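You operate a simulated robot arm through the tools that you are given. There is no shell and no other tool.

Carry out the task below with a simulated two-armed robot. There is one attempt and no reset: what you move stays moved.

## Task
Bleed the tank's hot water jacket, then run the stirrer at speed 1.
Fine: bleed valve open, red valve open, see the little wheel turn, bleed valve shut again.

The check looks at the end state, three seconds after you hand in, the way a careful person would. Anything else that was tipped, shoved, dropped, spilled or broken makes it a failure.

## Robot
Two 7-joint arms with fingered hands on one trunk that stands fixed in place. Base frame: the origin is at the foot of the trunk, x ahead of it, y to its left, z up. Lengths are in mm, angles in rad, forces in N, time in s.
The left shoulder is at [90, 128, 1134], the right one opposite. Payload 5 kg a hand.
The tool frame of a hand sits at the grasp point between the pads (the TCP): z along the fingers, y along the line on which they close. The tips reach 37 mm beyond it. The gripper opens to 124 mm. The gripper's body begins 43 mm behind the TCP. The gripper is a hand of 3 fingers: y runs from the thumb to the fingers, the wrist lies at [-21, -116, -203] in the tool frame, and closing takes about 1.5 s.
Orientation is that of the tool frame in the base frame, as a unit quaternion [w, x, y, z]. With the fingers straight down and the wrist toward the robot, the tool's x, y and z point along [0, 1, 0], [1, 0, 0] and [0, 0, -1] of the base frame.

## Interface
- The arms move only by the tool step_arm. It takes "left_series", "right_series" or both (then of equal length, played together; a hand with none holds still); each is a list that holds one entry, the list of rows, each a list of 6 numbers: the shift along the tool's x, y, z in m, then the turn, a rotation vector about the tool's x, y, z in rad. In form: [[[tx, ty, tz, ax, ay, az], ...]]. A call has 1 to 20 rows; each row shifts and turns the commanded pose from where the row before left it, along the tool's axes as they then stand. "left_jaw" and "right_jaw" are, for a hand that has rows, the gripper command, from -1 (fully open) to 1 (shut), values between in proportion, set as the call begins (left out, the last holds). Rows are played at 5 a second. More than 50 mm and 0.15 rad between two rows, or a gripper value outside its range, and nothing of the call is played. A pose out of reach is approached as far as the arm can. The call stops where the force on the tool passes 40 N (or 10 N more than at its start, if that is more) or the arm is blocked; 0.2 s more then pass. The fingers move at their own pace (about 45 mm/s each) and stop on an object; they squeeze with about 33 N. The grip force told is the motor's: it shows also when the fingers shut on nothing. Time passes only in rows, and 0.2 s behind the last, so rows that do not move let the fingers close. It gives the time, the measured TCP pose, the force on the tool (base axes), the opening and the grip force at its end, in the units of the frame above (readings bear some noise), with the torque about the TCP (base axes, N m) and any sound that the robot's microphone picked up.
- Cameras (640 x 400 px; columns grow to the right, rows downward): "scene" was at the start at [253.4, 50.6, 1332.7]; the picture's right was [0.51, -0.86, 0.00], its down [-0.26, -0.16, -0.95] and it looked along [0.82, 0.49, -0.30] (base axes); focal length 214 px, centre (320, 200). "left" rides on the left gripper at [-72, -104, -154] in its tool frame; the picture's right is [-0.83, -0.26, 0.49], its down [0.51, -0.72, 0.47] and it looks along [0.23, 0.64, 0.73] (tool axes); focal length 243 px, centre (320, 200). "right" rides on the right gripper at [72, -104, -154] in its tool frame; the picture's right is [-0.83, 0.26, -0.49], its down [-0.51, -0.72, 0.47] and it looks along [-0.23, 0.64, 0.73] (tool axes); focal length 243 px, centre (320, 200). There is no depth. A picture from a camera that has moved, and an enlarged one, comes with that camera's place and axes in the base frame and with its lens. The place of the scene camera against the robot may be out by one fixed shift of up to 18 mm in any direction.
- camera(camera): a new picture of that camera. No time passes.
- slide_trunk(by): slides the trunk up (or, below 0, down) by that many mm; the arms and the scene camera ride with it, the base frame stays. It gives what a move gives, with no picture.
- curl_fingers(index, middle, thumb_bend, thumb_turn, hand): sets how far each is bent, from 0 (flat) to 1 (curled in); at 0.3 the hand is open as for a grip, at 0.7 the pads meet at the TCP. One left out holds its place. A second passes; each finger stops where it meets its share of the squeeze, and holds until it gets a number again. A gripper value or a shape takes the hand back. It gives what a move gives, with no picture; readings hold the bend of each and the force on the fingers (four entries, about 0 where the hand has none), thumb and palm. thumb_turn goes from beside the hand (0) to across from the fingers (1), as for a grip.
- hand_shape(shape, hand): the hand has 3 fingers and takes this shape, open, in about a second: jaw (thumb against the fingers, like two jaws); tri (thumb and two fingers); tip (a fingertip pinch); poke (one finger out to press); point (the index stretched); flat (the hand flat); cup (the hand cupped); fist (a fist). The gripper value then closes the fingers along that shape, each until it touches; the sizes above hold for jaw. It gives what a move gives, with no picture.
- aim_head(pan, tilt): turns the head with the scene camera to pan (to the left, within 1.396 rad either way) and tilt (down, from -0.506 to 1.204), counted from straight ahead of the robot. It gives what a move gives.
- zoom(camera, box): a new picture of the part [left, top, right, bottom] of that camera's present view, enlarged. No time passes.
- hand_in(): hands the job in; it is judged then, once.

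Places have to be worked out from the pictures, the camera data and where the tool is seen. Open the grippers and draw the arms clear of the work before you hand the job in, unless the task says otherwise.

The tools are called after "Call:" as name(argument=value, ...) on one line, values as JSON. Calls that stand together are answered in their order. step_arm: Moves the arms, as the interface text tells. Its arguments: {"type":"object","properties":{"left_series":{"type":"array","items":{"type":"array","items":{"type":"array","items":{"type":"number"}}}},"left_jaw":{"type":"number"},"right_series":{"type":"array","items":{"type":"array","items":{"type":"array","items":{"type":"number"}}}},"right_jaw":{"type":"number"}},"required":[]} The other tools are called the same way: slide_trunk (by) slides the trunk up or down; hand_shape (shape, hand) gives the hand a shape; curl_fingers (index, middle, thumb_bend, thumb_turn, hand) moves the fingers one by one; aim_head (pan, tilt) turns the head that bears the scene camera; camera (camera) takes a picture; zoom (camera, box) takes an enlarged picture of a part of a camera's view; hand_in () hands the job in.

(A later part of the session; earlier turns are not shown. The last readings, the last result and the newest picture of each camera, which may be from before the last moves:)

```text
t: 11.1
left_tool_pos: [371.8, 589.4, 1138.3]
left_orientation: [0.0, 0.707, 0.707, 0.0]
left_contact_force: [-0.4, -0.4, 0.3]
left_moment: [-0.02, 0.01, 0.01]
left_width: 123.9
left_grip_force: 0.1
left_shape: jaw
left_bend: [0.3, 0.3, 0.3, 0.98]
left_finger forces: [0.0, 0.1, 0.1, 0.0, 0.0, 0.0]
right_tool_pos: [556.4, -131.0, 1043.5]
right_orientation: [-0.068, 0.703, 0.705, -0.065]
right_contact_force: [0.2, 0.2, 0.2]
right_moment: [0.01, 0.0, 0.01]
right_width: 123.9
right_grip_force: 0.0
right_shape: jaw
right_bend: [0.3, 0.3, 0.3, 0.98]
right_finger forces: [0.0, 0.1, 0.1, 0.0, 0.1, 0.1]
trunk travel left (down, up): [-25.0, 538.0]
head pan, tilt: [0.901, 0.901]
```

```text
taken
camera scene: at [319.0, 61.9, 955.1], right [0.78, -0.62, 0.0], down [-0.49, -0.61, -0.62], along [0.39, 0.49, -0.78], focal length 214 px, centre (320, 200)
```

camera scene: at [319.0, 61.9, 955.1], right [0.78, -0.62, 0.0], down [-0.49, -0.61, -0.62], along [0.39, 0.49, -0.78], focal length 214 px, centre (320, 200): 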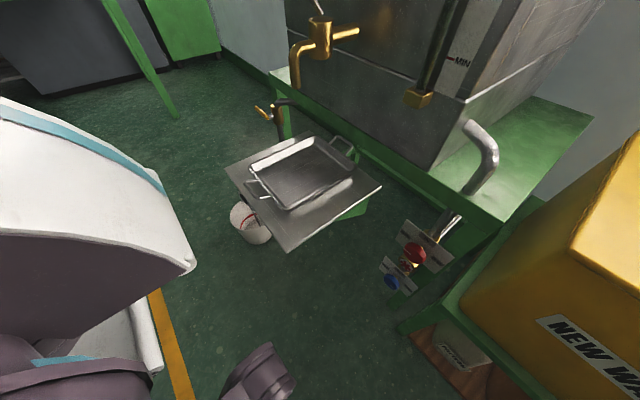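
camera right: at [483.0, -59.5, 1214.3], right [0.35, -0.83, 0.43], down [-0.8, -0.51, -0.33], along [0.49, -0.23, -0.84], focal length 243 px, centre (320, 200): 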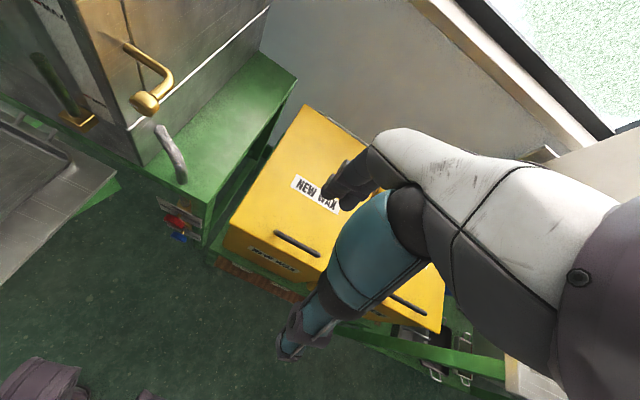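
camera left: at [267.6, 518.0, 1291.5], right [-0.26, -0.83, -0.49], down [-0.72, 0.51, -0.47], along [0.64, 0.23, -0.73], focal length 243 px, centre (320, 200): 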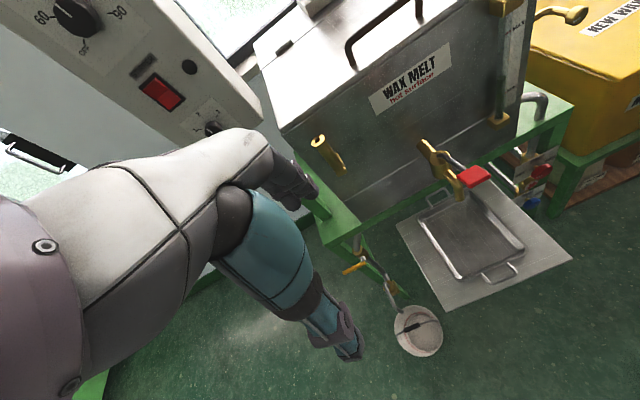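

I enlarge the left hand's view of the bucket pipe and the right hand's view of the elbow knob.

Call:
zoom(camera="left", box=[330, 220, 450, 360])

Call:
zoom(camera="right", box=[100, 30, 220, 250])

Call:
zoom(camera="left", box=[130, 40, 260, 150])

Call:
zoom(camera="left", box=[300, 130, 360, 180])

```text
2.86 times, centred on (390, 290) of left
camera zoom: at [267.6, 518.0, 1291.5], right [-0.26, -0.83, -0.49], down [-0.72, 0.51, -0.47], along [0.64, 0.23, -0.73], focal length 693 px, centre (120, -57)
```

zoom: 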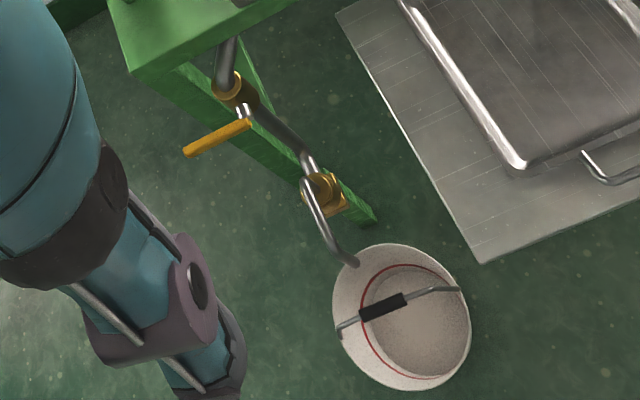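

```text
1.82 times, centred on (160, 140) of right
camera zoom: at [482.9, -59.5, 1214.3], right [0.35, -0.83, 0.43], down [-0.8, -0.51, -0.33], along [0.49, -0.23, -0.84], focal length 441 px, centre (611, 309)
```

zoom: 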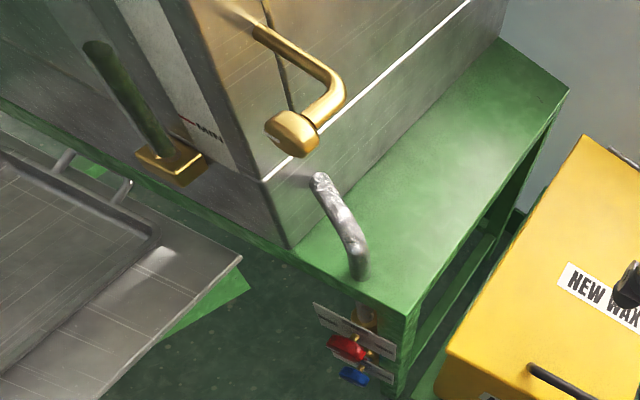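

```text
3.64 times, centred on (195, 95) of left
camera zoom: at [267.6, 518.0, 1291.5], right [-0.26, -0.83, -0.49], down [-0.72, 0.51, -0.47], along [0.64, 0.23, -0.73], focal length 882 px, centre (774, 582)
```

zoom: 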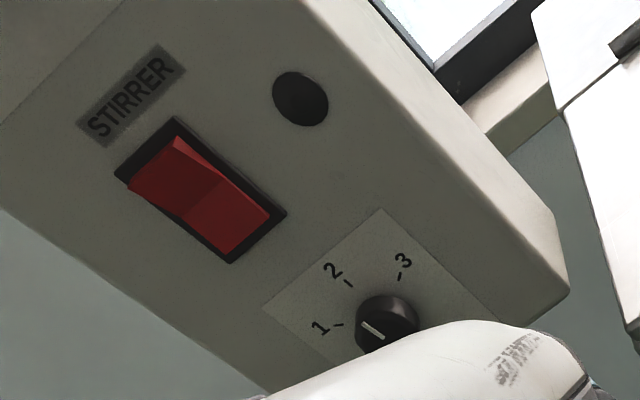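

```text
8.00 times, centred on (330, 155) of left
camera zoom: at [267.6, 518.0, 1291.5], right [-0.26, -0.83, -0.49], down [-0.72, 0.51, -0.47], along [0.64, 0.23, -0.73], focal length 1941 px, centre (240, 560)
```

zoom: 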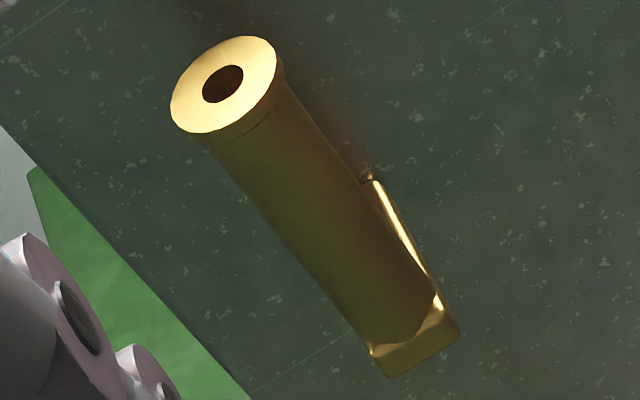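

No labels on the yellow lever valve are visible yet. I lower the left hand in free space in front of the tank so its camera can look closely at that pipe.

Call:
step_arm(left_series=[[[0, 0, 0.045, 0, 0, 0], [0, 0, 0.045, 0, 0, 0], [0, 0, 0.045, 0, 0, 0], [0, 0, 0.045, 0, 0, 0], [0, 0, 0.045, 0, 0, 0], [0, 0, 0.045, 0, 0, 0], [0, 0, 0, 0, 0, 0], [0, 0, 0, 0, 0, 0]]])

Call:
camera(camera="left")

Call:
zoom(camera="left", box=[220, 110, 420, 300])

```text
t: 12.9
left_tool_pos: [367.5, 590.7, 866.8]
left_orientation: [0.0, 0.707, 0.707, 0.0]
left_contact_force: [0.4, 0.6, -0.3]
left_moment: [0.04, 0.0, -0.01]
left_width: 123.7
left_grip_force: 0.0
left_shape: jaw
left_bend: [0.3, 0.3, 0.3, 0.98]
left_finger forces: [0.0, 0.1, 0.0, 0.0, 0.0, 0.0]
right_tool_pos: [557.2, -131.5, 1042.6]
right_orientation: [-0.068, 0.703, 0.705, -0.064]
right_contact_force: [0.2, -0.2, 0.8]
right_moment: [-0.02, -0.01, -0.01]
right_width: 123.7
right_grip_force: 0.0
right_shape: jaw
right_bend: [0.3, 0.3, 0.3, 0.98]
right_finger forces: [0.1, 0.0, 0.0, 0.0, 0.0, 0.0]
trunk travel left (down, up): [-25.0, 538.0]
head pan, tilt: [0.901, 0.901]
```

```text
taken
camera left: at [264.7, 519.4, 1020.3], right [-0.26, -0.83, -0.49], down [-0.72, 0.51, -0.47], along [0.64, 0.23, -0.73], focal length 243 px, centre (320, 200)
```

left: 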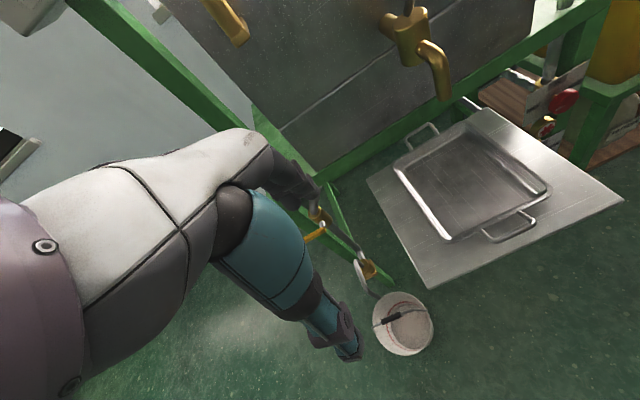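

```text
2.11 times, centred on (320, 205) of left
camera zoom: at [264.7, 519.4, 1020.3], right [-0.26, -0.83, -0.49], down [-0.72, 0.51, -0.47], along [0.64, 0.23, -0.73], focal length 511 px, centre (320, 190)
```

zoom: 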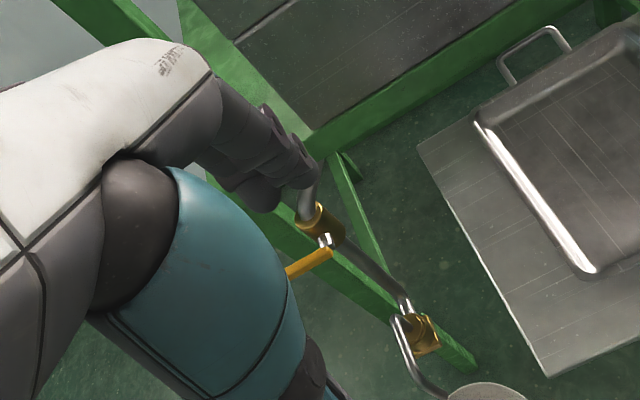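

The hand's own fingers hide the valve, so I shift the left hand 120 mm to the left and lower for a clear view.

Call:
step_arm(left_series=[[[0.04, 0, 0.02, 0, 0, 0], [0.04, 0, 0.02, 0, 0, 0], [0.04, 0, 0.02, 0, 0, 0], [0, 0, 0.04, 0, 0, 0], [0, 0, 0.04, 0, 0, 0], [0, 0, 0, 0, 0, 0], [0, 0, 0, 0, 0, 0]]])

Call:
camera(camera="left")

Call:
zoom(camera="left", box=[320, 60, 480, 220])

```text
t: 14.5
left_tool_pos: [371.0, 710.5, 727.2]
left_orientation: [-0.001, 0.707, 0.707, 0.0]
left_contact_force: [-0.8, -0.2, -0.2]
left_moment: [-0.03, 0.01, 0.0]
left_width: 123.8
left_grip_force: 0.1
left_shape: jaw
left_bend: [0.3, 0.3, 0.3, 0.98]
left_finger forces: [0.1, 0.0, 0.0, 0.0, 0.0, 0.0]
right_tool_pos: [556.5, -130.8, 1043.6]
right_orientation: [-0.068, 0.703, 0.705, -0.064]
right_contact_force: [-0.2, 0.2, 0.2]
right_moment: [-0.04, 0.0, 0.01]
right_width: 123.6
right_grip_force: 0.0
right_shape: jaw
right_bend: [0.3, 0.3, 0.3, 0.98]
right_finger forces: [0.0, 0.0, 0.0, 0.1, 0.0, 0.1]
trunk travel left (down, up): [-25.0, 538.0]
head pan, tilt: [0.901, 0.901]
```

```text
taken
camera left: at [266.9, 639.8, 880.6], right [-0.26, -0.83, -0.49], down [-0.72, 0.51, -0.47], along [0.64, 0.23, -0.73], focal length 243 px, centre (320, 200)
```

left: 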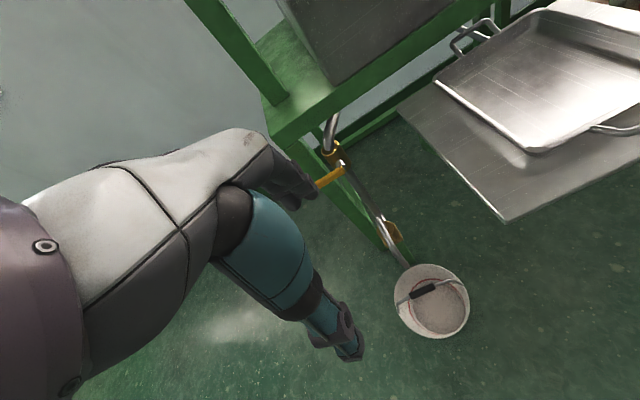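

```text
2.50 times, centred on (400, 140) of left
camera zoom: at [266.9, 639.8, 880.6], right [-0.26, -0.83, -0.49], down [-0.72, 0.51, -0.47], along [0.64, 0.23, -0.73], focal length 606 px, centre (120, 350)
```

zoom: 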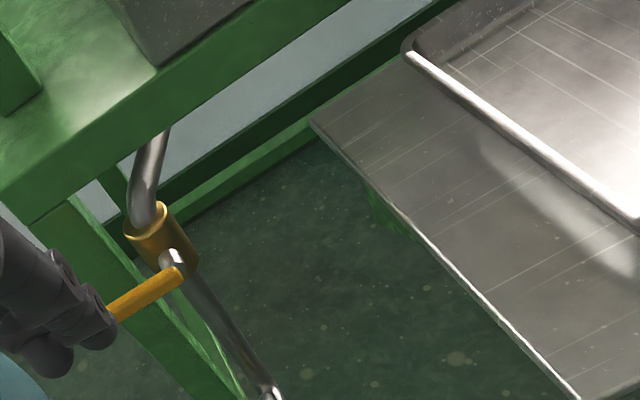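

The pipe rises from under the tank table. I enlarge the second brass body and the pipe's top end.

Call:
zoom(camera="left", box=[360, 190, 440, 270])

Call:
zoom(camera="left", box=[300, 90, 370, 200])

Call:
aim_head(pan=0.8, tilt=0.5)

Call:
camera(camera="scene")

```text
5.00 times, centred on (400, 230) of left
camera zoom: at [266.9, 639.8, 880.6], right [-0.26, -0.83, -0.49], down [-0.72, 0.51, -0.47], along [0.64, 0.23, -0.73], focal length 1213 px, centre (-80, 50)
```

zoom: 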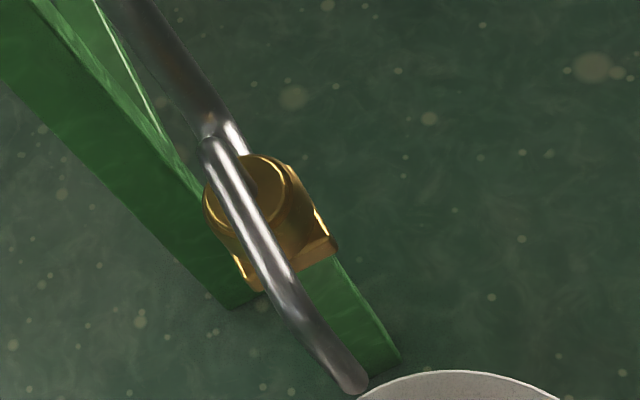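

```text
3.64 times, centred on (335, 145) of left
camera zoom: at [266.9, 639.8, 880.6], right [-0.26, -0.83, -0.49], down [-0.72, 0.51, -0.47], along [0.64, 0.23, -0.73], focal length 882 px, centre (266, 400)
```

zoom: 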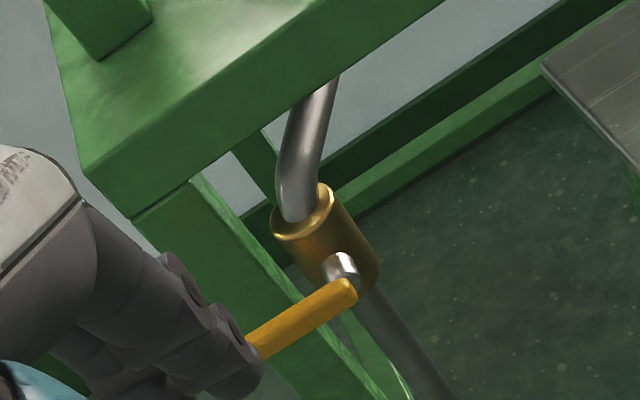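

```text
t: 15.4
left_tool_pos: [370.9, 711.7, 728.5]
left_orientation: [0.0, 0.707, 0.707, 0.0]
left_contact_force: [0.0, 0.4, 0.0]
left_moment: [0.0, 0.0, 0.0]
left_width: 124.1
left_grip_force: 0.2
left_shape: jaw
left_bend: [0.3, 0.3, 0.3, 0.98]
left_finger forces: [0.0, 0.1, 0.1, 0.0, 0.1, 0.0]
right_tool_pos: [555.5, -131.4, 1041.8]
right_orientation: [-0.068, 0.703, 0.705, -0.065]
right_contact_force: [-0.8, -0.3, -0.8]
right_moment: [0.01, -0.02, 0.0]
right_width: 123.9
right_grip_force: 0.1
right_shape: jaw
right_bend: [0.3, 0.3, 0.3, 0.98]
right_finger forces: [0.0, 0.1, 0.0, 0.1, 0.1, 0.0]
trunk travel left (down, up): [-25.0, 538.0]
head pan, tilt: [0.799, 0.499]
```

```text
taken
camera scene: at [335.4, 68.0, 988.8], right [0.72, -0.7, 0.0], down [-0.33, -0.34, -0.88], along [0.61, 0.63, -0.48], focal length 214 px, centre (320, 200)
```

scene: 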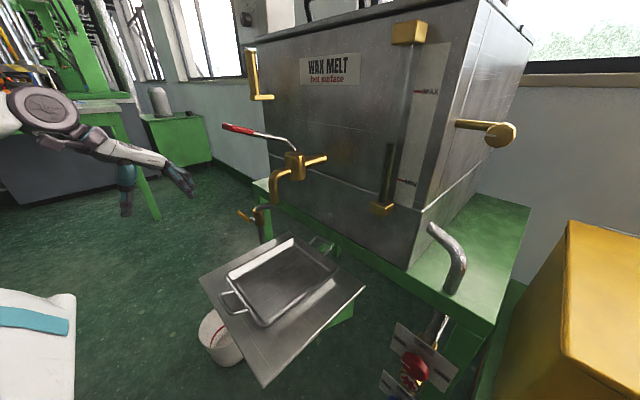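

The yellow lever's pipe seems to be a low drain to the bucket, while the knob on the elbow sits high on the jacket. Before choosing I want to see the tank's left side for any other valve, so I raise the left hand and turn it to look that way.

Call:
step_arm(left_series=[[[0, 0, -0.045, 0, 0, 0], [0, 0, -0.045, 0, 0, 0], [0, 0, -0.045, 0, 0, 0], [0, 0, -0.045, 0, 0, 0], [0.04, 0, 0, 0, 0, 0], [0.04, 0, 0, 0, 0, 0], [0.04, 0, 0, 0, 0, 0], [0.04, 0, 0, 0, 0, 0], [0, 0, 0, 0, 0, 0.14], [0, 0, 0, 0, 0, 0.14], [0, 0, 0, 0, 0, 0.14], [0, 0, 0, 0, 0, 0.14], [0, 0, 0, 0, 0, 0.14], [0, 0, 0, 0, 0, 0.14], [0, 0, 0, 0, 0, 0.14], [0, 0, 0, 0, 0, 0], [0, 0, 0, 0, 0, 0]]])

Call:
camera(camera="left")

```text
t: 19.0
left_tool_pos: [371.7, 869.2, 908.7]
left_orientation: [0.001, 0.957, 0.29, 0.0]
left_contact_force: [-0.9, -0.2, 0.4]
left_moment: [0.02, 0.01, -0.03]
left_width: 123.8
left_grip_force: 0.1
left_shape: jaw
left_bend: [0.3, 0.3, 0.3, 0.98]
left_finger forces: [0.1, 0.0, 0.0, 0.0, 0.0, 0.0]
right_tool_pos: [557.0, -132.6, 1042.6]
right_orientation: [-0.067, 0.702, 0.706, -0.065]
right_contact_force: [-0.1, -1.2, -0.1]
right_moment: [-0.02, -0.02, 0.01]
right_width: 123.8
right_grip_force: 0.1
right_shape: jaw
right_bend: [0.3, 0.3, 0.3, 0.98]
right_finger forces: [0.0, 0.0, 0.0, 0.0, 0.1, 0.0]
trunk travel left (down, up): [-25.0, 538.0]
head pan, tilt: [0.799, 0.499]
```

```text
taken
camera left: at [253.9, 916.5, 1061.9], right [-0.84, -0.24, -0.49], down [0.02, 0.88, -0.47], along [0.55, -0.4, -0.73], focal length 243 px, centre (320, 200)
```

left: 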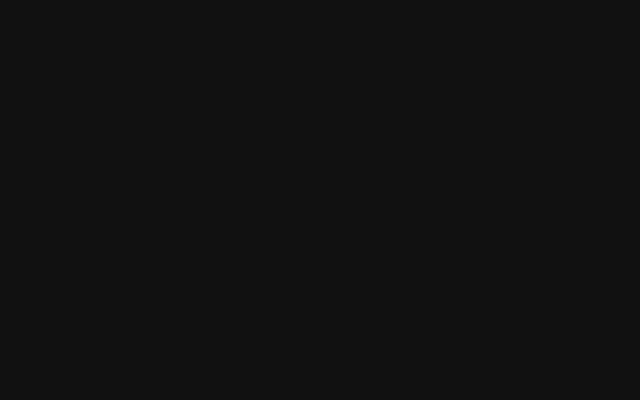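

The arm itself blocks that camera in this turn. I rotate back partly to free the view.

Call:
step_arm(left_series=[[[0, 0, 0, 0, 0, -0.14], [0, 0, 0, 0, 0, -0.14], [0, 0, 0, 0, 0, -0.14], [0, 0, 0, 0, 0, 0]]])

Call:
camera(camera="left")

Call:
camera(camera="scene")

```text
t: 20.0
left_tool_pos: [371.6, 870.7, 909.0]
left_orientation: [-0.001, 0.875, 0.484, 0.0]
left_contact_force: [-0.3, -0.9, -0.4]
left_moment: [0.0, 0.03, 0.0]
left_width: 123.8
left_grip_force: 0.0
left_shape: jaw
left_bend: [0.3, 0.3, 0.3, 0.98]
left_finger forces: [0.0, 0.1, 0.0, 0.1, 0.0, 0.0]
right_tool_pos: [557.1, -131.8, 1044.2]
right_orientation: [-0.068, 0.703, 0.705, -0.065]
right_contact_force: [0.4, -0.7, -0.6]
right_moment: [0.0, 0.02, -0.01]
right_width: 123.8
right_grip_force: 0.1
right_shape: jaw
right_bend: [0.3, 0.3, 0.3, 0.98]
right_finger forces: [0.0, 0.0, 0.1, 0.0, 0.0, 0.0]
trunk travel left (down, up): [-25.0, 538.0]
head pan, tilt: [0.799, 0.499]
```

```text
taken
camera left: at [245.5, 864.7, 1061.3], right [-0.66, -0.57, -0.49], down [-0.34, 0.81, -0.47], along [0.67, -0.14, -0.73], focal length 243 px, centre (320, 200)
```

left: 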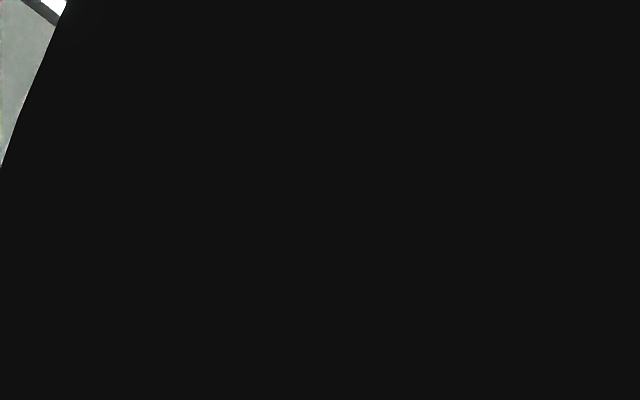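

```text
taken
camera scene: at [335.7, 68.2, 988.8], right [0.72, -0.7, 0.0], down [-0.33, -0.34, -0.88], along [0.61, 0.63, -0.48], focal length 214 px, centre (320, 200)
```

scene: 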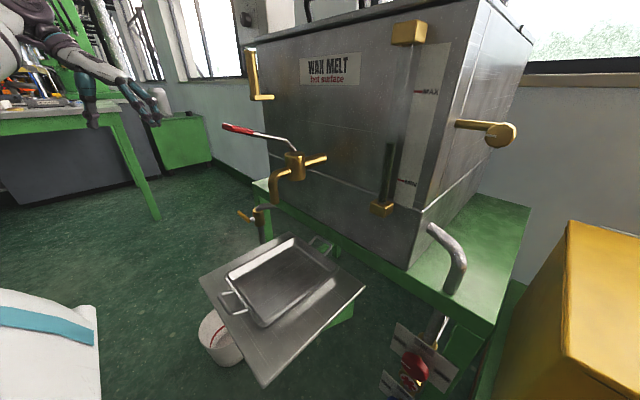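

The view is still blocked by the wrist, so I undo the turn fully and instead tilt the hand up a little to look past the tank's left side.

Call:
step_arm(left_series=[[[0, 0, 0, 0, 0, -0.14], [0, 0, 0, 0, 0, -0.14], [0, 0, 0, 0, 0, -0.14], [0, 0, 0, 0, 0, -0.14], [0, 0, 0, -0.14, 0, 0], [0, 0, 0, -0.14, 0, 0], [0, 0, 0, -0.14, 0, 0], [0, 0, 0, 0, 0, 0], [0, 0, 0, 0, 0, 0]]])

Call:
camera(camera="left")

```text
t: 22.0
left_tool_pos: [370.9, 870.3, 908.6]
left_orientation: [0.148, 0.692, 0.691, 0.147]
left_contact_force: [0.2, 0.2, 0.2]
left_moment: [0.0, 0.01, -0.02]
left_width: 124.0
left_grip_force: 0.1
left_shape: jaw
left_bend: [0.3, 0.3, 0.3, 0.98]
left_finger forces: [0.1, 0.0, 0.0, 0.0, 0.1, 0.0]
right_tool_pos: [556.5, -130.2, 1043.0]
right_orientation: [-0.067, 0.704, 0.705, -0.064]
right_contact_force: [-0.5, -0.2, 0.6]
right_moment: [-0.01, 0.01, 0.02]
right_width: 123.7
right_grip_force: 0.0
right_shape: jaw
right_bend: [0.3, 0.3, 0.3, 0.98]
right_finger forces: [0.0, 0.0, 0.0, 0.0, 0.0, 0.0]
trunk travel left (down, up): [-25.0, 538.0]
head pan, tilt: [0.799, 0.499]
```

```text
taken
camera left: at [213.5, 798.1, 1005.2], right [-0.04, -0.83, -0.56], down [-0.47, 0.51, -0.73], along [0.88, 0.23, -0.41], focal length 243 px, centre (320, 200)
```

left: 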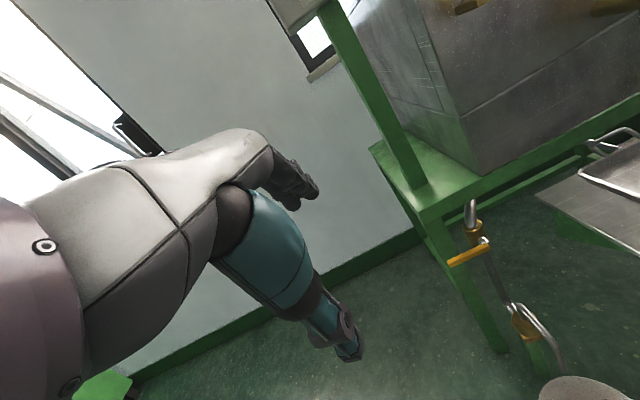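

Now the tank's left side is visible and looks plain. I zoom on it and on the yellow valve line.

Call:
zoom(camera="left", box=[340, 0, 500, 180])

Call:
zoom(camera="left", box=[430, 180, 590, 380])

Call:
zoom(camera="left", box=[490, 290, 570, 370])

```text
2.22 times, centred on (420, 90) of left
camera zoom: at [213.5, 798.1, 1005.2], right [-0.04, -0.83, -0.56], down [-0.47, 0.51, -0.73], along [0.88, 0.23, -0.41], focal length 539 px, centre (98, 444)
```

zoom: 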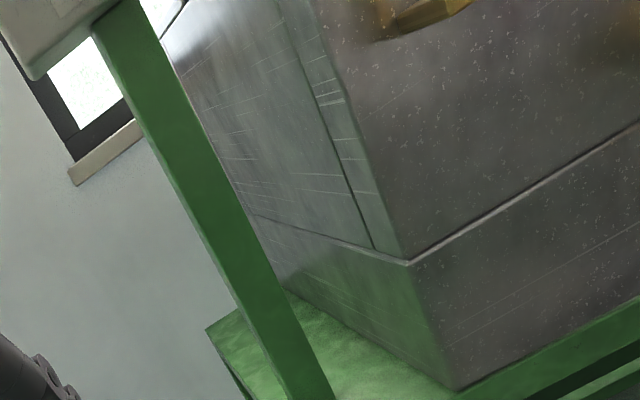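

```text
2.00 times, centred on (510, 280) of left
camera zoom: at [213.5, 798.1, 1005.2], right [-0.04, -0.83, -0.56], down [-0.47, 0.51, -0.73], along [0.88, 0.23, -0.41], focal length 485 px, centre (-60, 40)
```

zoom: 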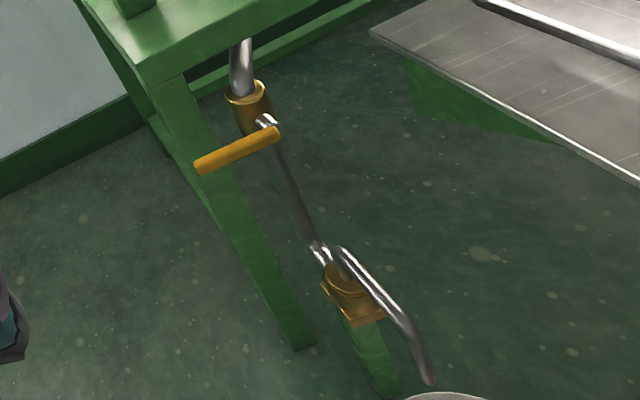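

```text
5.00 times, centred on (530, 330) of left
camera zoom: at [213.5, 798.1, 1005.2], right [-0.04, -0.83, -0.56], down [-0.47, 0.51, -0.73], along [0.88, 0.23, -0.41], focal length 1213 px, centre (-730, -450)
```

zoom: 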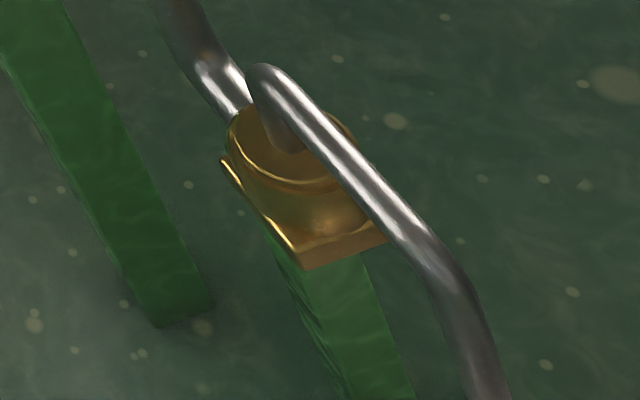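

The yellow lever sits on the low drain line (with a trap, to the bucket); the left side is plain. So the jacket's bleed valve should be the knob on the brass elbow high on the right side. I now check how the right arm stands with a row that does not move, and bring the left hand back level.

Call:
step_arm(left_series=[[[0, 0, 0, 0.14, 0, 0], [0, 0, 0, 0.14, 0, 0], [0, 0, 0, 0.14, 0, 0], [-0.04, 0, 0, 0, 0, 0], [-0.04, 0, 0, 0, 0, 0], [-0.04, 0, 0, 0, 0, 0]]], right_series=[[[0, 0, 0, 0, 0, 0], [0, 0, 0, 0, 0, 0], [0, 0, 0, 0, 0, 0], [0, 0, 0, 0, 0, 0], [0, 0, 0, 0, 0, 0], [0, 0, 0, 0, 0, 0]]])

Call:
aim_head(pan=0.0, tilt=0.4)

Call:
camera(camera="scene")

```text
t: 23.4
left_tool_pos: [371.8, 748.0, 910.7]
left_orientation: [-0.001, 0.707, 0.707, 0.0]
left_contact_force: [0.7, -0.5, 0.2]
left_moment: [0.02, 0.01, 0.01]
left_width: 124.0
left_grip_force: 0.0
left_shape: jaw
left_bend: [0.3, 0.3, 0.3, 0.98]
left_finger forces: [0.0, 0.0, 0.0, 0.0, 0.1, 0.1]
right_tool_pos: [555.9, -132.7, 1042.4]
right_orientation: [-0.069, 0.703, 0.705, -0.064]
right_contact_force: [-0.2, -0.7, 0.2]
right_moment: [0.04, -0.02, -0.02]
right_width: 123.8
right_grip_force: 0.1
right_shape: jaw
right_bend: [0.3, 0.3, 0.3, 0.98]
right_finger forces: [0.1, 0.1, 0.0, 0.0, 0.0, 0.2]
trunk travel left (down, up): [-25.0, 538.0]
head pan, tilt: [0.799, 0.499]
```

```text
t: 24.5
left_tool_pos: [373.4, 749.5, 910.7]
left_orientation: [0.0, 0.707, 0.707, 0.0]
left_contact_force: [-0.2, 1.0, 0.0]
left_moment: [0.03, 0.0, 0.01]
left_width: 123.9
left_grip_force: 0.0
left_shape: jaw
left_bend: [0.3, 0.3, 0.3, 0.98]
left_finger forces: [0.0, 0.1, 0.0, 0.0, 0.1, 0.0]
right_tool_pos: [556.3, -132.3, 1042.6]
right_orientation: [-0.068, 0.702, 0.706, -0.065]
right_contact_force: [-0.1, 0.1, -0.4]
right_moment: [0.0, -0.01, -0.02]
right_width: 123.7
right_grip_force: 0.0
right_shape: jaw
right_bend: [0.3, 0.3, 0.3, 0.98]
right_finger forces: [0.0, 0.0, 0.0, 0.1, 0.0, 0.0]
trunk travel left (down, up): [-25.0, 538.0]
head pan, tilt: [0.0, 0.4]
```

```text
taken
camera scene: at [364.6, 2.9, 998.0], right [0.0, -1.0, 0.0], down [-0.39, 0.0, -0.92], along [0.92, 0.0, -0.39], focal length 214 px, centre (320, 200)
```

scene: 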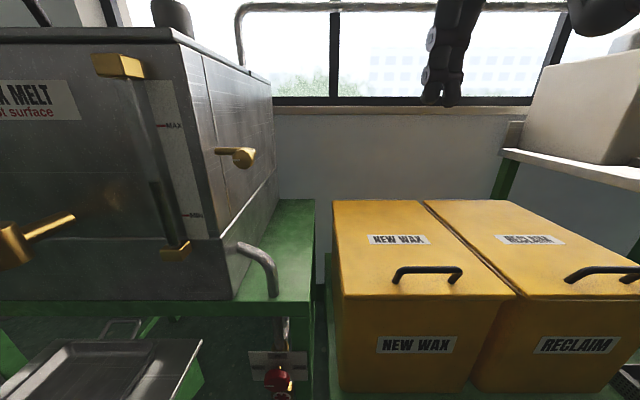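

The right hand is free at (556, -132, 1043). For the elbow knob at z≈938 the arm wants more room, so I slide the trunk up 200 mm first.

Call:
slide_trunk(by=200)

Call:
camera(camera="scene")

```text
t: 26.7
left_tool_pos: [371.8, 750.0, 1109.1]
left_orientation: [0.0, 0.707, 0.707, 0.0]
left_contact_force: [-0.6, -0.8, 0.4]
left_moment: [0.01, 0.02, -0.02]
left_width: 123.8
left_grip_force: 0.1
left_shape: jaw
left_bend: [0.3, 0.3, 0.3, 0.98]
left_finger forces: [0.1, 0.0, 0.0, 0.0, 0.0, 0.0]
right_tool_pos: [557.4, -130.4, 1243.0]
right_orientation: [-0.069, 0.703, 0.705, -0.065]
right_contact_force: [-0.6, -0.1, 0.1]
right_moment: [0.0, 0.02, -0.02]
right_width: 123.6
right_grip_force: 0.1
right_shape: jaw
right_bend: [0.3, 0.3, 0.3, 0.98]
right_finger forces: [0.0, 0.0, 0.0, 0.1, 0.1, 0.0]
trunk travel left (down, up): [-225.0, 338.0]
head pan, tilt: [0.0, 0.4]
```

```text
taken
camera scene: at [294.5, 2.8, 1219.5], right [0.0, -1.0, 0.0], down [-0.39, 0.0, -0.92], along [0.92, 0.0, -0.39], focal length 214 px, centre (320, 200)
```

scene: 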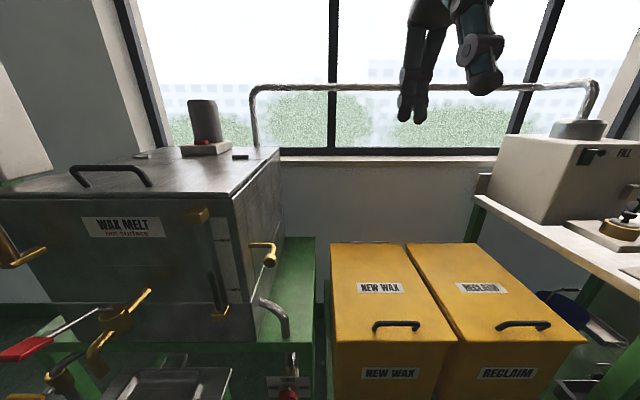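

Trunk is at mid height and the right hand is clear. I bring it down in front of the elbow (still short of the tank) and pitch the fingers forward.

Call:
step_arm(right_series=[[[0.029, 0, 0.03, 0, 0, 0], [0.029, 0, 0.03, 0, 0, 0], [0.029, 0, 0.03, 0, 0, 0], [0.029, 0, 0.03, 0, 0, 0], [0.029, 0, 0.03, 0, 0, 0], [0.029, 0, 0.03, 0, 0, 0], [0.029, 0, 0.03, 0, 0, 0], [0.029, 0, 0.03, 0, 0, 0], [0, 0, 0, -0.1466, 0, 0], [0, 0, 0, -0.1466, 0, 0], [0, 0, 0, -0.1466, 0, 0], [0, 0, 0, -0.1466, 0, 0], [0, 0, 0, -0.1466, 0, 0], [0, 0, 0, -0.1466, 0, 0], [0, 0, 0, 0, 0, 0]]])

Call:
camera(camera="scene")

Call:
camera(camera="right")

```text
t: 29.9
left_tool_pos: [371.6, 748.8, 1108.3]
left_orientation: [0.0, 0.707, 0.707, 0.0]
left_contact_force: [-0.1, -0.1, -0.1]
left_moment: [0.04, -0.01, -0.03]
left_width: 123.9
left_grip_force: 0.1
left_shape: jaw
left_bend: [0.3, 0.3, 0.3, 0.98]
left_finger forces: [0.0, 0.0, 0.1, 0.0, 0.0, 0.0]
right_tool_pos: [516.1, 106.4, 1009.1]
right_orientation: [0.237, 0.666, 0.665, 0.242]
right_contact_force: [2.0, 0.1, -0.1]
right_moment: [-0.01, 0.01, 0.06]
right_width: 123.9
right_grip_force: 0.1
right_shape: jaw
right_bend: [0.3, 0.3, 0.3, 0.98]
right_finger forces: [0.1, 0.0, 0.0, 0.0, 0.0, 0.1]
right hand out of reach, approached as far as the arm can: row 14
trunk travel left (down, up): [-225.0, 338.0]
head pan, tilt: [0.0, 0.4]
```

```text
taken
camera scene: at [295.1, 1.7, 1219.3], right [0.0, -1.0, 0.0], down [-0.39, 0.0, -0.92], along [0.92, 0.0, -0.39], focal length 214 px, centre (320, 200)
```

scene: 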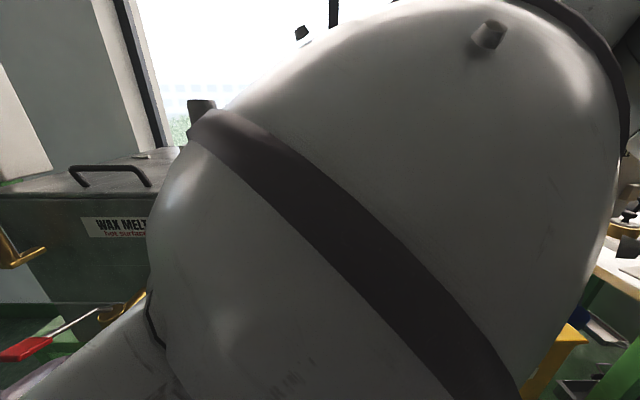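

```text
taken
camera right: at [337.8, 179.2, 1062.1], right [-0.11, -0.83, 0.54], down [-0.26, -0.5, -0.83], along [0.96, -0.23, -0.16], focal length 243 px, centre (320, 200)
```

right: 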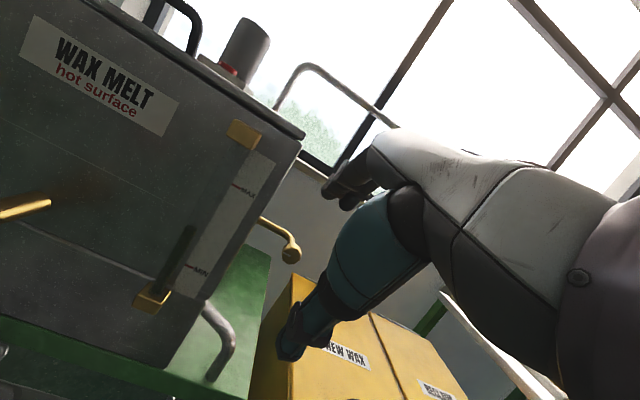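

The arm gets cramped here and its elbow blocks the head camera; row 14 was at the edge of reach. I undo the pitch, raise the trunk so that the shoulder is well above the elbow knob, and try the sideways jaw roll there.

Call:
step_arm(right_series=[[[0, 0, 0, 0.1466, 0, 0], [0, 0, 0, 0.1466, 0, 0], [0, 0, 0, 0.1466, 0, 0], [0, 0, 0, 0.1466, 0, 0], [-0.04, 0, 0, 0, 0, 0], [-0.04, 0, 0, 0, 0, 0], [-0.04, 0, 0, 0, 0, 0], [0, 0, 0, 0, 0, 0]]])

Call:
slide_trunk(by=200)

Call:
camera(camera="scene")

```text
t: 31.7
left_tool_pos: [371.1, 752.0, 1107.9]
left_orientation: [0.0, 0.707, 0.707, -0.001]
left_contact_force: [0.0, 0.7, -0.7]
left_moment: [0.0, 0.01, -0.03]
left_width: 123.9
left_grip_force: 0.0
left_shape: jaw
left_bend: [0.3, 0.3, 0.3, 0.98]
left_finger forces: [0.0, 0.1, 0.0, 0.0, 0.1, 0.1]
right_tool_pos: [514.1, -9.1, 1009.4]
right_orientation: [0.036, 0.705, 0.707, 0.039]
right_contact_force: [-0.3, 0.7, 0.1]
right_moment: [-0.02, 0.02, -0.01]
right_width: 124.0
right_grip_force: 0.1
right_shape: jaw
right_bend: [0.3, 0.3, 0.3, 0.98]
right_finger forces: [0.0, 0.1, 0.0, 0.1, 0.0, 0.1]
trunk travel left (down, up): [-225.0, 338.0]
head pan, tilt: [0.0, 0.4]
```

```text
t: 33.9
left_tool_pos: [372.1, 749.2, 1307.1]
left_orientation: [-0.001, 0.707, 0.707, 0.0]
left_contact_force: [1.0, -0.2, -0.4]
left_moment: [0.0, 0.03, -0.02]
left_width: 123.9
left_grip_force: 0.1
left_shape: jaw
left_bend: [0.3, 0.3, 0.3, 0.98]
left_finger forces: [0.1, 0.0, 0.1, 0.0, 0.1, 0.0]
right_tool_pos: [514.7, -11.1, 1209.4]
right_orientation: [0.034, 0.706, 0.707, 0.038]
right_contact_force: [-0.5, -0.2, 0.8]
right_moment: [-0.02, 0.01, 0.02]
right_width: 124.0
right_grip_force: 0.0
right_shape: jaw
right_bend: [0.3, 0.3, 0.3, 0.98]
right_finger forces: [0.0, 0.0, 0.0, 0.0, 0.1, 0.0]
trunk travel left (down, up): [-425.0, 138.0]
head pan, tilt: [0.0, 0.4]
```

```text
taken
camera scene: at [239.8, 2.8, 1427.9], right [0.0, -1.0, 0.0], down [-0.39, 0.0, -0.92], along [0.92, 0.0, -0.39], focal length 214 px, centre (320, 200)
```

scene: 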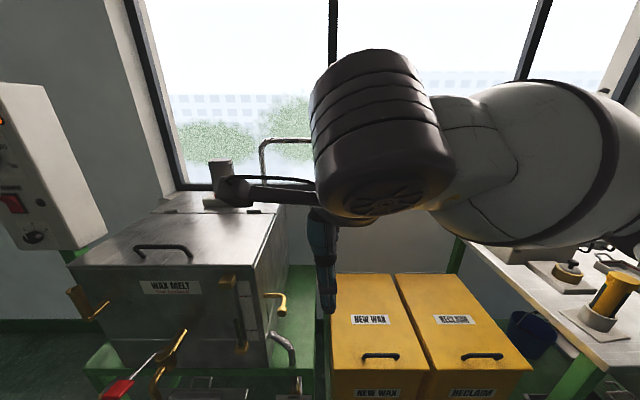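

Now there's room. I turn the right hand by -1.5 rad about its own axis so the jaws close sideways and the wrist goes to the right.

Call:
step_arm(right_series=[[[0, 0, 0, 0, 0, -0.14], [0, 0, 0, 0, 0, -0.14], [0, 0, 0, 0, 0, -0.14], [0, 0, 0, 0, 0, -0.14], [0, 0, 0, 0, 0, -0.14], [0, 0, 0, 0, 0, -0.14], [0, 0, 0, 0, 0, -0.14], [0, 0, 0, 0, 0, -0.14], [0, 0, 0, 0, 0, -0.14], [0, 0, 0, 0, 0, -0.14], [0, 0, 0, 0, 0, -0.14], [0, 0, 0, 0, 0, 0], [0, 0, 0, 0, 0, 0]]])

Call:
camera(camera="scene")

Call:
camera(camera="right")

```text
t: 36.7
left_tool_pos: [371.2, 750.7, 1308.4]
left_orientation: [0.0, 0.707, 0.707, 0.0]
left_contact_force: [-0.4, 0.4, 0.4]
left_moment: [-0.01, -0.01, 0.01]
left_width: 124.0
left_grip_force: 0.1
left_shape: jaw
left_bend: [0.3, 0.3, 0.3, 0.98]
left_finger forces: [0.0, 0.0, 0.1, 0.0, 0.1, 0.0]
right_tool_pos: [514.8, -11.5, 1209.4]
right_orientation: [0.051, 0.12, 0.991, 0.008]
right_contact_force: [-0.4, -0.1, 0.4]
right_moment: [0.0, 0.02, 0.0]
right_width: 123.8
right_grip_force: 0.1
right_shape: jaw
right_bend: [0.3, 0.3, 0.3, 0.98]
right_finger forces: [0.0, 0.0, 0.0, 0.0, 0.0, 0.1]
right hand out of reach, approached as far as the arm can: row 10, 11
trunk travel left (down, up): [-425.0, 138.0]
head pan, tilt: [0.0, 0.4]
```

```text
taken
camera scene: at [239.4, 2.8, 1428.1], right [0.0, -1.0, 0.0], down [-0.39, 0.0, -0.92], along [0.92, 0.0, -0.39], focal length 214 px, centre (320, 200)
```

scene: 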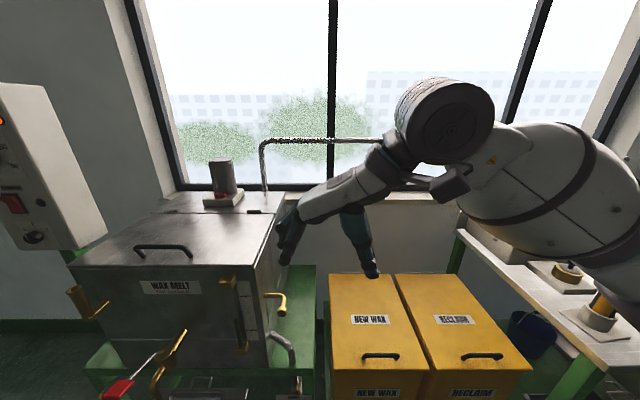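

```text
taken
camera right: at [404.6, -96.3, 1351.7], right [0.81, 0.06, 0.58], down [0.37, -0.82, -0.44], along [0.45, 0.57, -0.69], focal length 243 px, centre (320, 200)
```

right: 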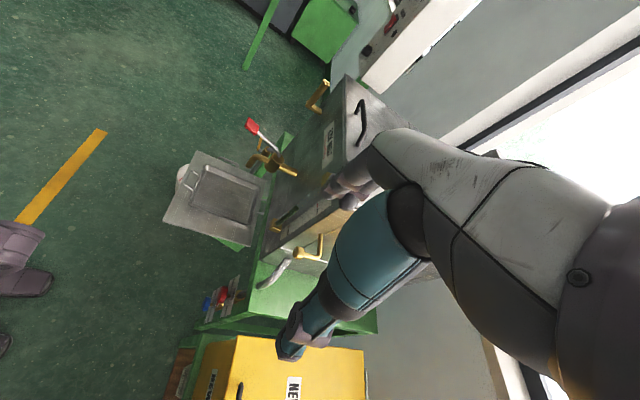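

The roll reached about 76 degrees, which suits. I move down to about (540, 100, 1000) in front of the elbow and pitch the fingers forward.

Call:
step_arm(right_series=[[[0.004, 0.018, 0.035, 0, 0, 0], [0.004, 0.018, 0.035, 0, 0, 0], [0.004, 0.018, 0.035, 0, 0, 0], [0.004, 0.018, 0.035, 0, 0, 0], [0.004, 0.018, 0.035, 0, 0, 0], [0.004, 0.018, 0.035, 0, 0, 0], [0, 0, 0, 0, -0.14, 0], [0, 0, 0, 0, -0.14, 0], [0, 0, 0, 0, -0.14, 0], [0, 0, 0, 0, -0.14, 0], [0, 0, 0, 0, -0.14, 0], [0, 0, 0, 0, -0.14, 0], [0, 0, 0, 0, -0.14, 0], [0, 0, 0, 0, 0, 0]]])

Call:
camera(camera="scene")

Call:
camera(camera="right")

```text
t: 39.7
left_tool_pos: [371.1, 751.1, 1308.7]
left_orientation: [0.0, 0.707, 0.707, 0.001]
left_contact_force: [-0.1, -0.4, -0.5]
left_moment: [-0.01, 0.03, 0.04]
left_width: 124.2
left_grip_force: 0.0
left_shape: jaw
left_bend: [0.3, 0.3, 0.3, 0.98]
left_finger forces: [0.0, 0.0, 0.0, 0.0, 0.0, 0.0]
right_tool_pos: [538.2, 99.7, 1001.0]
right_orientation: [0.421, 0.114, 0.899, -0.036]
right_contact_force: [-0.5, 0.2, -0.4]
right_moment: [-0.02, -0.02, -0.01]
right_width: 123.9
right_grip_force: 0.0
right_shape: jaw
right_bend: [0.3, 0.3, 0.3, 0.98]
right_finger forces: [0.1, 0.0, 0.1, 0.0, 0.0, 0.1]
right hand out of reach, approached as far as the arm can: row 12, 13
trunk travel left (down, up): [-425.0, 138.0]
head pan, tilt: [0.0, 0.4]
```

```text
taken
camera scene: at [239.5, 3.1, 1428.0], right [0.0, -1.0, 0.0], down [-0.39, 0.0, -0.92], along [0.92, 0.0, -0.39], focal length 214 px, centre (320, 200)
```

scene: 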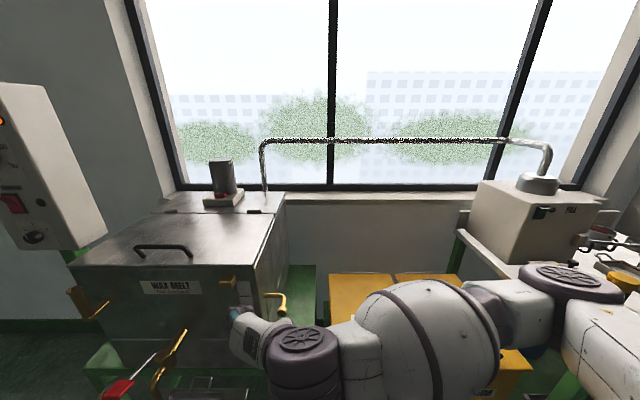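

```text
taken
camera right: at [354.3, 35.9, 1042.1], right [0.21, 0.19, 0.96], down [0.5, -0.87, 0.06], along [0.84, 0.46, -0.28], focal length 243 px, centre (320, 200)
```

right: 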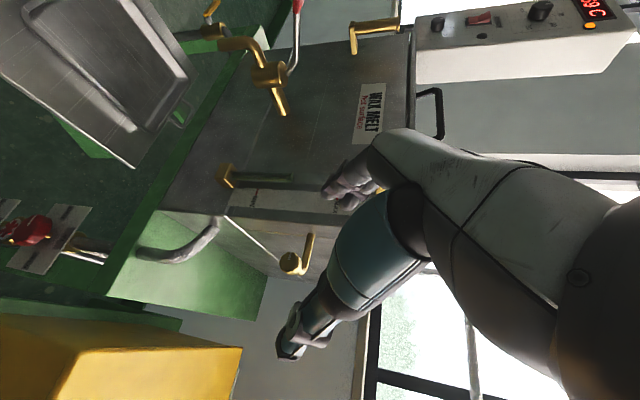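

The right hand camera now sees the knob end-on. I zoom in on it to fix its place and pointer.

Call:
zoom(camera="right", box=[260, 220, 340, 300])

Call:
zoom(camera="right", box=[0, 180, 120, 290])

```text
5.00 times, centred on (300, 260) of right
camera zoom: at [354.3, 35.9, 1042.1], right [0.21, 0.19, 0.96], down [0.5, -0.87, 0.06], along [0.84, 0.46, -0.28], focal length 1213 px, centre (420, -100)
```

zoom: 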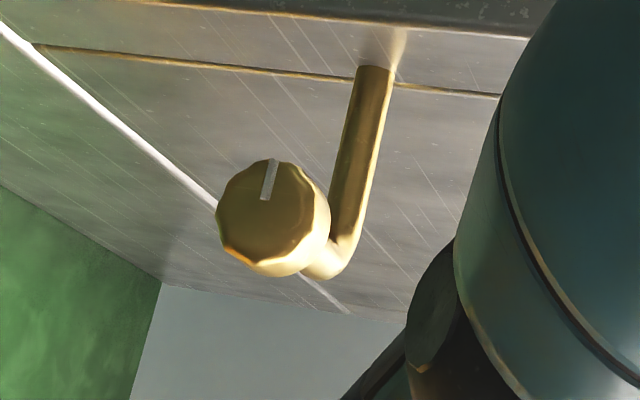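

```text
3.64 times, centred on (60, 235) of right
camera zoom: at [354.3, 35.9, 1042.1], right [0.21, 0.19, 0.96], down [0.5, -0.87, 0.06], along [0.84, 0.46, -0.28], focal length 882 px, centre (1266, 73)
```

zoom: 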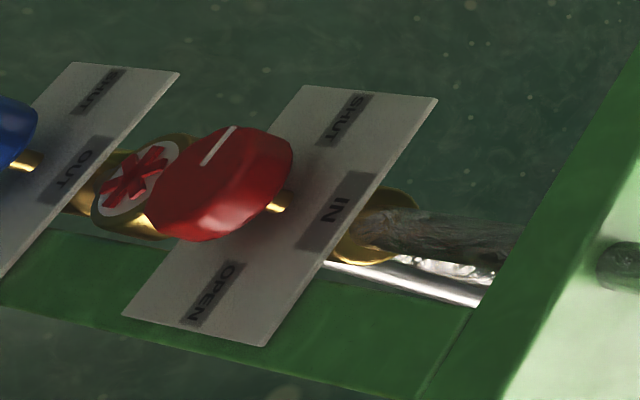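

The knob's face is about 25 mm wide near (637, 100, 928) with the pointer to the left. I narrow the right jaw to about 60 mm and move to roughly 60 mm in front of the knob at its height.

Call:
step_arm(right_series=[[[0.0158, 0.0003, 0.0222, 0, 0, 0], [0.0158, 0.0003, 0.0222, 0, 0, 0], [0.0158, 0.0003, 0.0222, 0, 0, 0], [0, 0, 0, 0, 0, 0], [0, 0, 0, 0, 0, 0], [0, 0, 0, 0, 0, 0], [0, 0, 0, 0, 0, 0]]], right_jaw=0.0)

Call:
camera(camera="right")

```text
t: 41.3
left_tool_pos: [372.0, 750.9, 1307.7]
left_orientation: [0.0, 0.707, 0.707, 0.0]
left_contact_force: [-0.5, -0.1, -0.3]
left_moment: [0.0, 0.05, 0.02]
left_width: 123.6
left_grip_force: 0.0
left_shape: jaw
left_bend: [0.3, 0.3, 0.3, 0.98]
left_finger forces: [0.0, 0.0, 0.1, 0.1, 0.0, 0.0]
right_tool_pos: [544.1, 99.1, 985.2]
right_orientation: [0.419, 0.113, 0.9, -0.037]
right_contact_force: [-0.4, 1.3, 1.3]
right_moment: [-0.03, 0.02, 0.02]
right_width: 62.4
right_grip_force: 0.0
right_shape: jaw
right_bend: [0.74, 0.45, 0.69, 1.0]
right_finger forces: [0.0, 0.1, 0.0, 0.0, 0.0, 0.0]
right hand out of reach, approached as far as the arm can: row 1, 2, 3
trunk travel left (down, up): [-425.0, 138.0]
head pan, tilt: [0.0, 0.4]
```

```text
taken
camera right: at [359.4, 36.5, 1024.5], right [0.21, 0.19, 0.96], down [0.5, -0.87, 0.06], along [0.84, 0.46, -0.28], focal length 243 px, centre (320, 200)
```

right: 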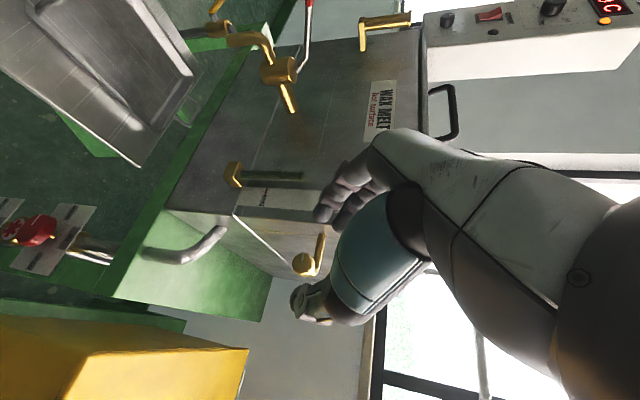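

The commanded tilt is beyond what the wrist can do here. I ease the tilt and roll the hand a bit about the knob's axis toward the right side, which suits the forearm, while holding the spot 60 mm before the knob.

Call:
step_arm(right_series=[[[0, 0, 0, 0, 0.112, 0], [0, 0, 0, 0, 0.112, 0], [0, 0, 0, 0, 0.112, 0], [0, 0, 0, -0.085, 0.0035, 0.079], [0, 0, 0, -0.085, 0.0035, 0.079], [0, 0, 0, -0.085, 0.0035, 0.079], [0, 0, 0, 0, 0, 0], [0, 0, 0, 0, 0, 0]]])

Call:
camera(camera="right")

Call:
camera(camera="scene")

```text
t: 43.1
left_tool_pos: [371.8, 751.1, 1308.8]
left_orientation: [-0.001, 0.707, 0.707, 0.0]
left_contact_force: [0.2, 0.9, 0.3]
left_moment: [0.01, -0.02, -0.02]
left_width: 123.6
left_grip_force: 0.0
left_shape: jaw
left_bend: [0.3, 0.3, 0.3, 0.98]
left_finger forces: [0.1, 0.0, 0.1, 0.1, 0.0, 0.0]
right_tool_pos: [543.0, 99.1, 983.4]
right_orientation: [0.272, 0.197, 0.932, 0.136]
right_contact_force: [-0.3, 0.1, 0.4]
right_moment: [-0.03, 0.0, -0.01]
right_width: 62.0
right_grip_force: 0.0
right_shape: jaw
right_bend: [0.74, 0.45, 0.69, 1.0]
right_finger forces: [0.0, 0.0, 0.0, 0.0, 0.0, 0.0]
trunk travel left (down, up): [-425.0, 138.0]
head pan, tilt: [0.0, 0.4]
```

```text
taken
camera right: at [371.4, 17.1, 1039.3], right [0.44, -0.21, 0.87], down [0.45, -0.79, -0.42], along [0.78, 0.57, -0.26], focal length 243 px, centre (320, 200)
```

right: 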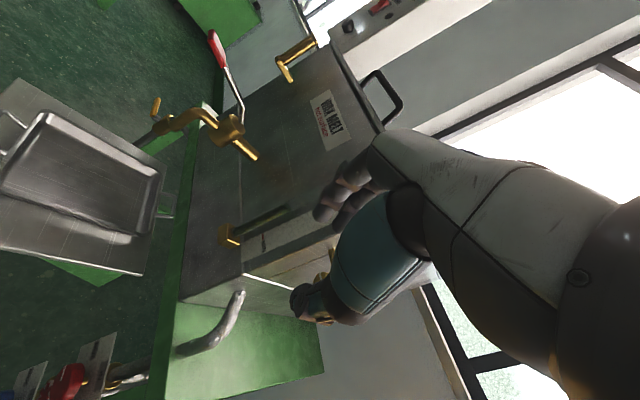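

```text
taken
camera scene: at [239.3, 3.6, 1428.1], right [0.0, -1.0, 0.0], down [-0.39, 0.0, -0.92], along [0.92, 0.0, -0.39], focal length 214 px, centre (320, 200)
```

scene: 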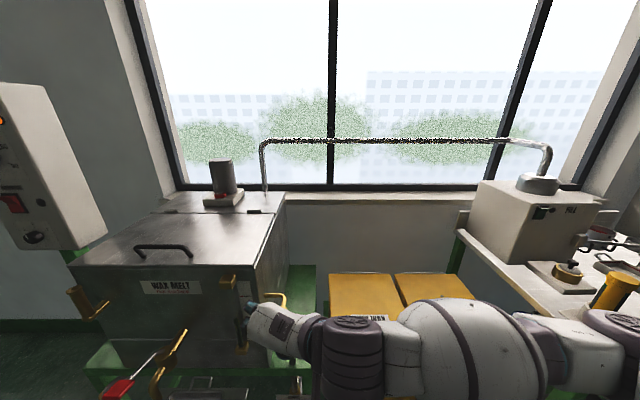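

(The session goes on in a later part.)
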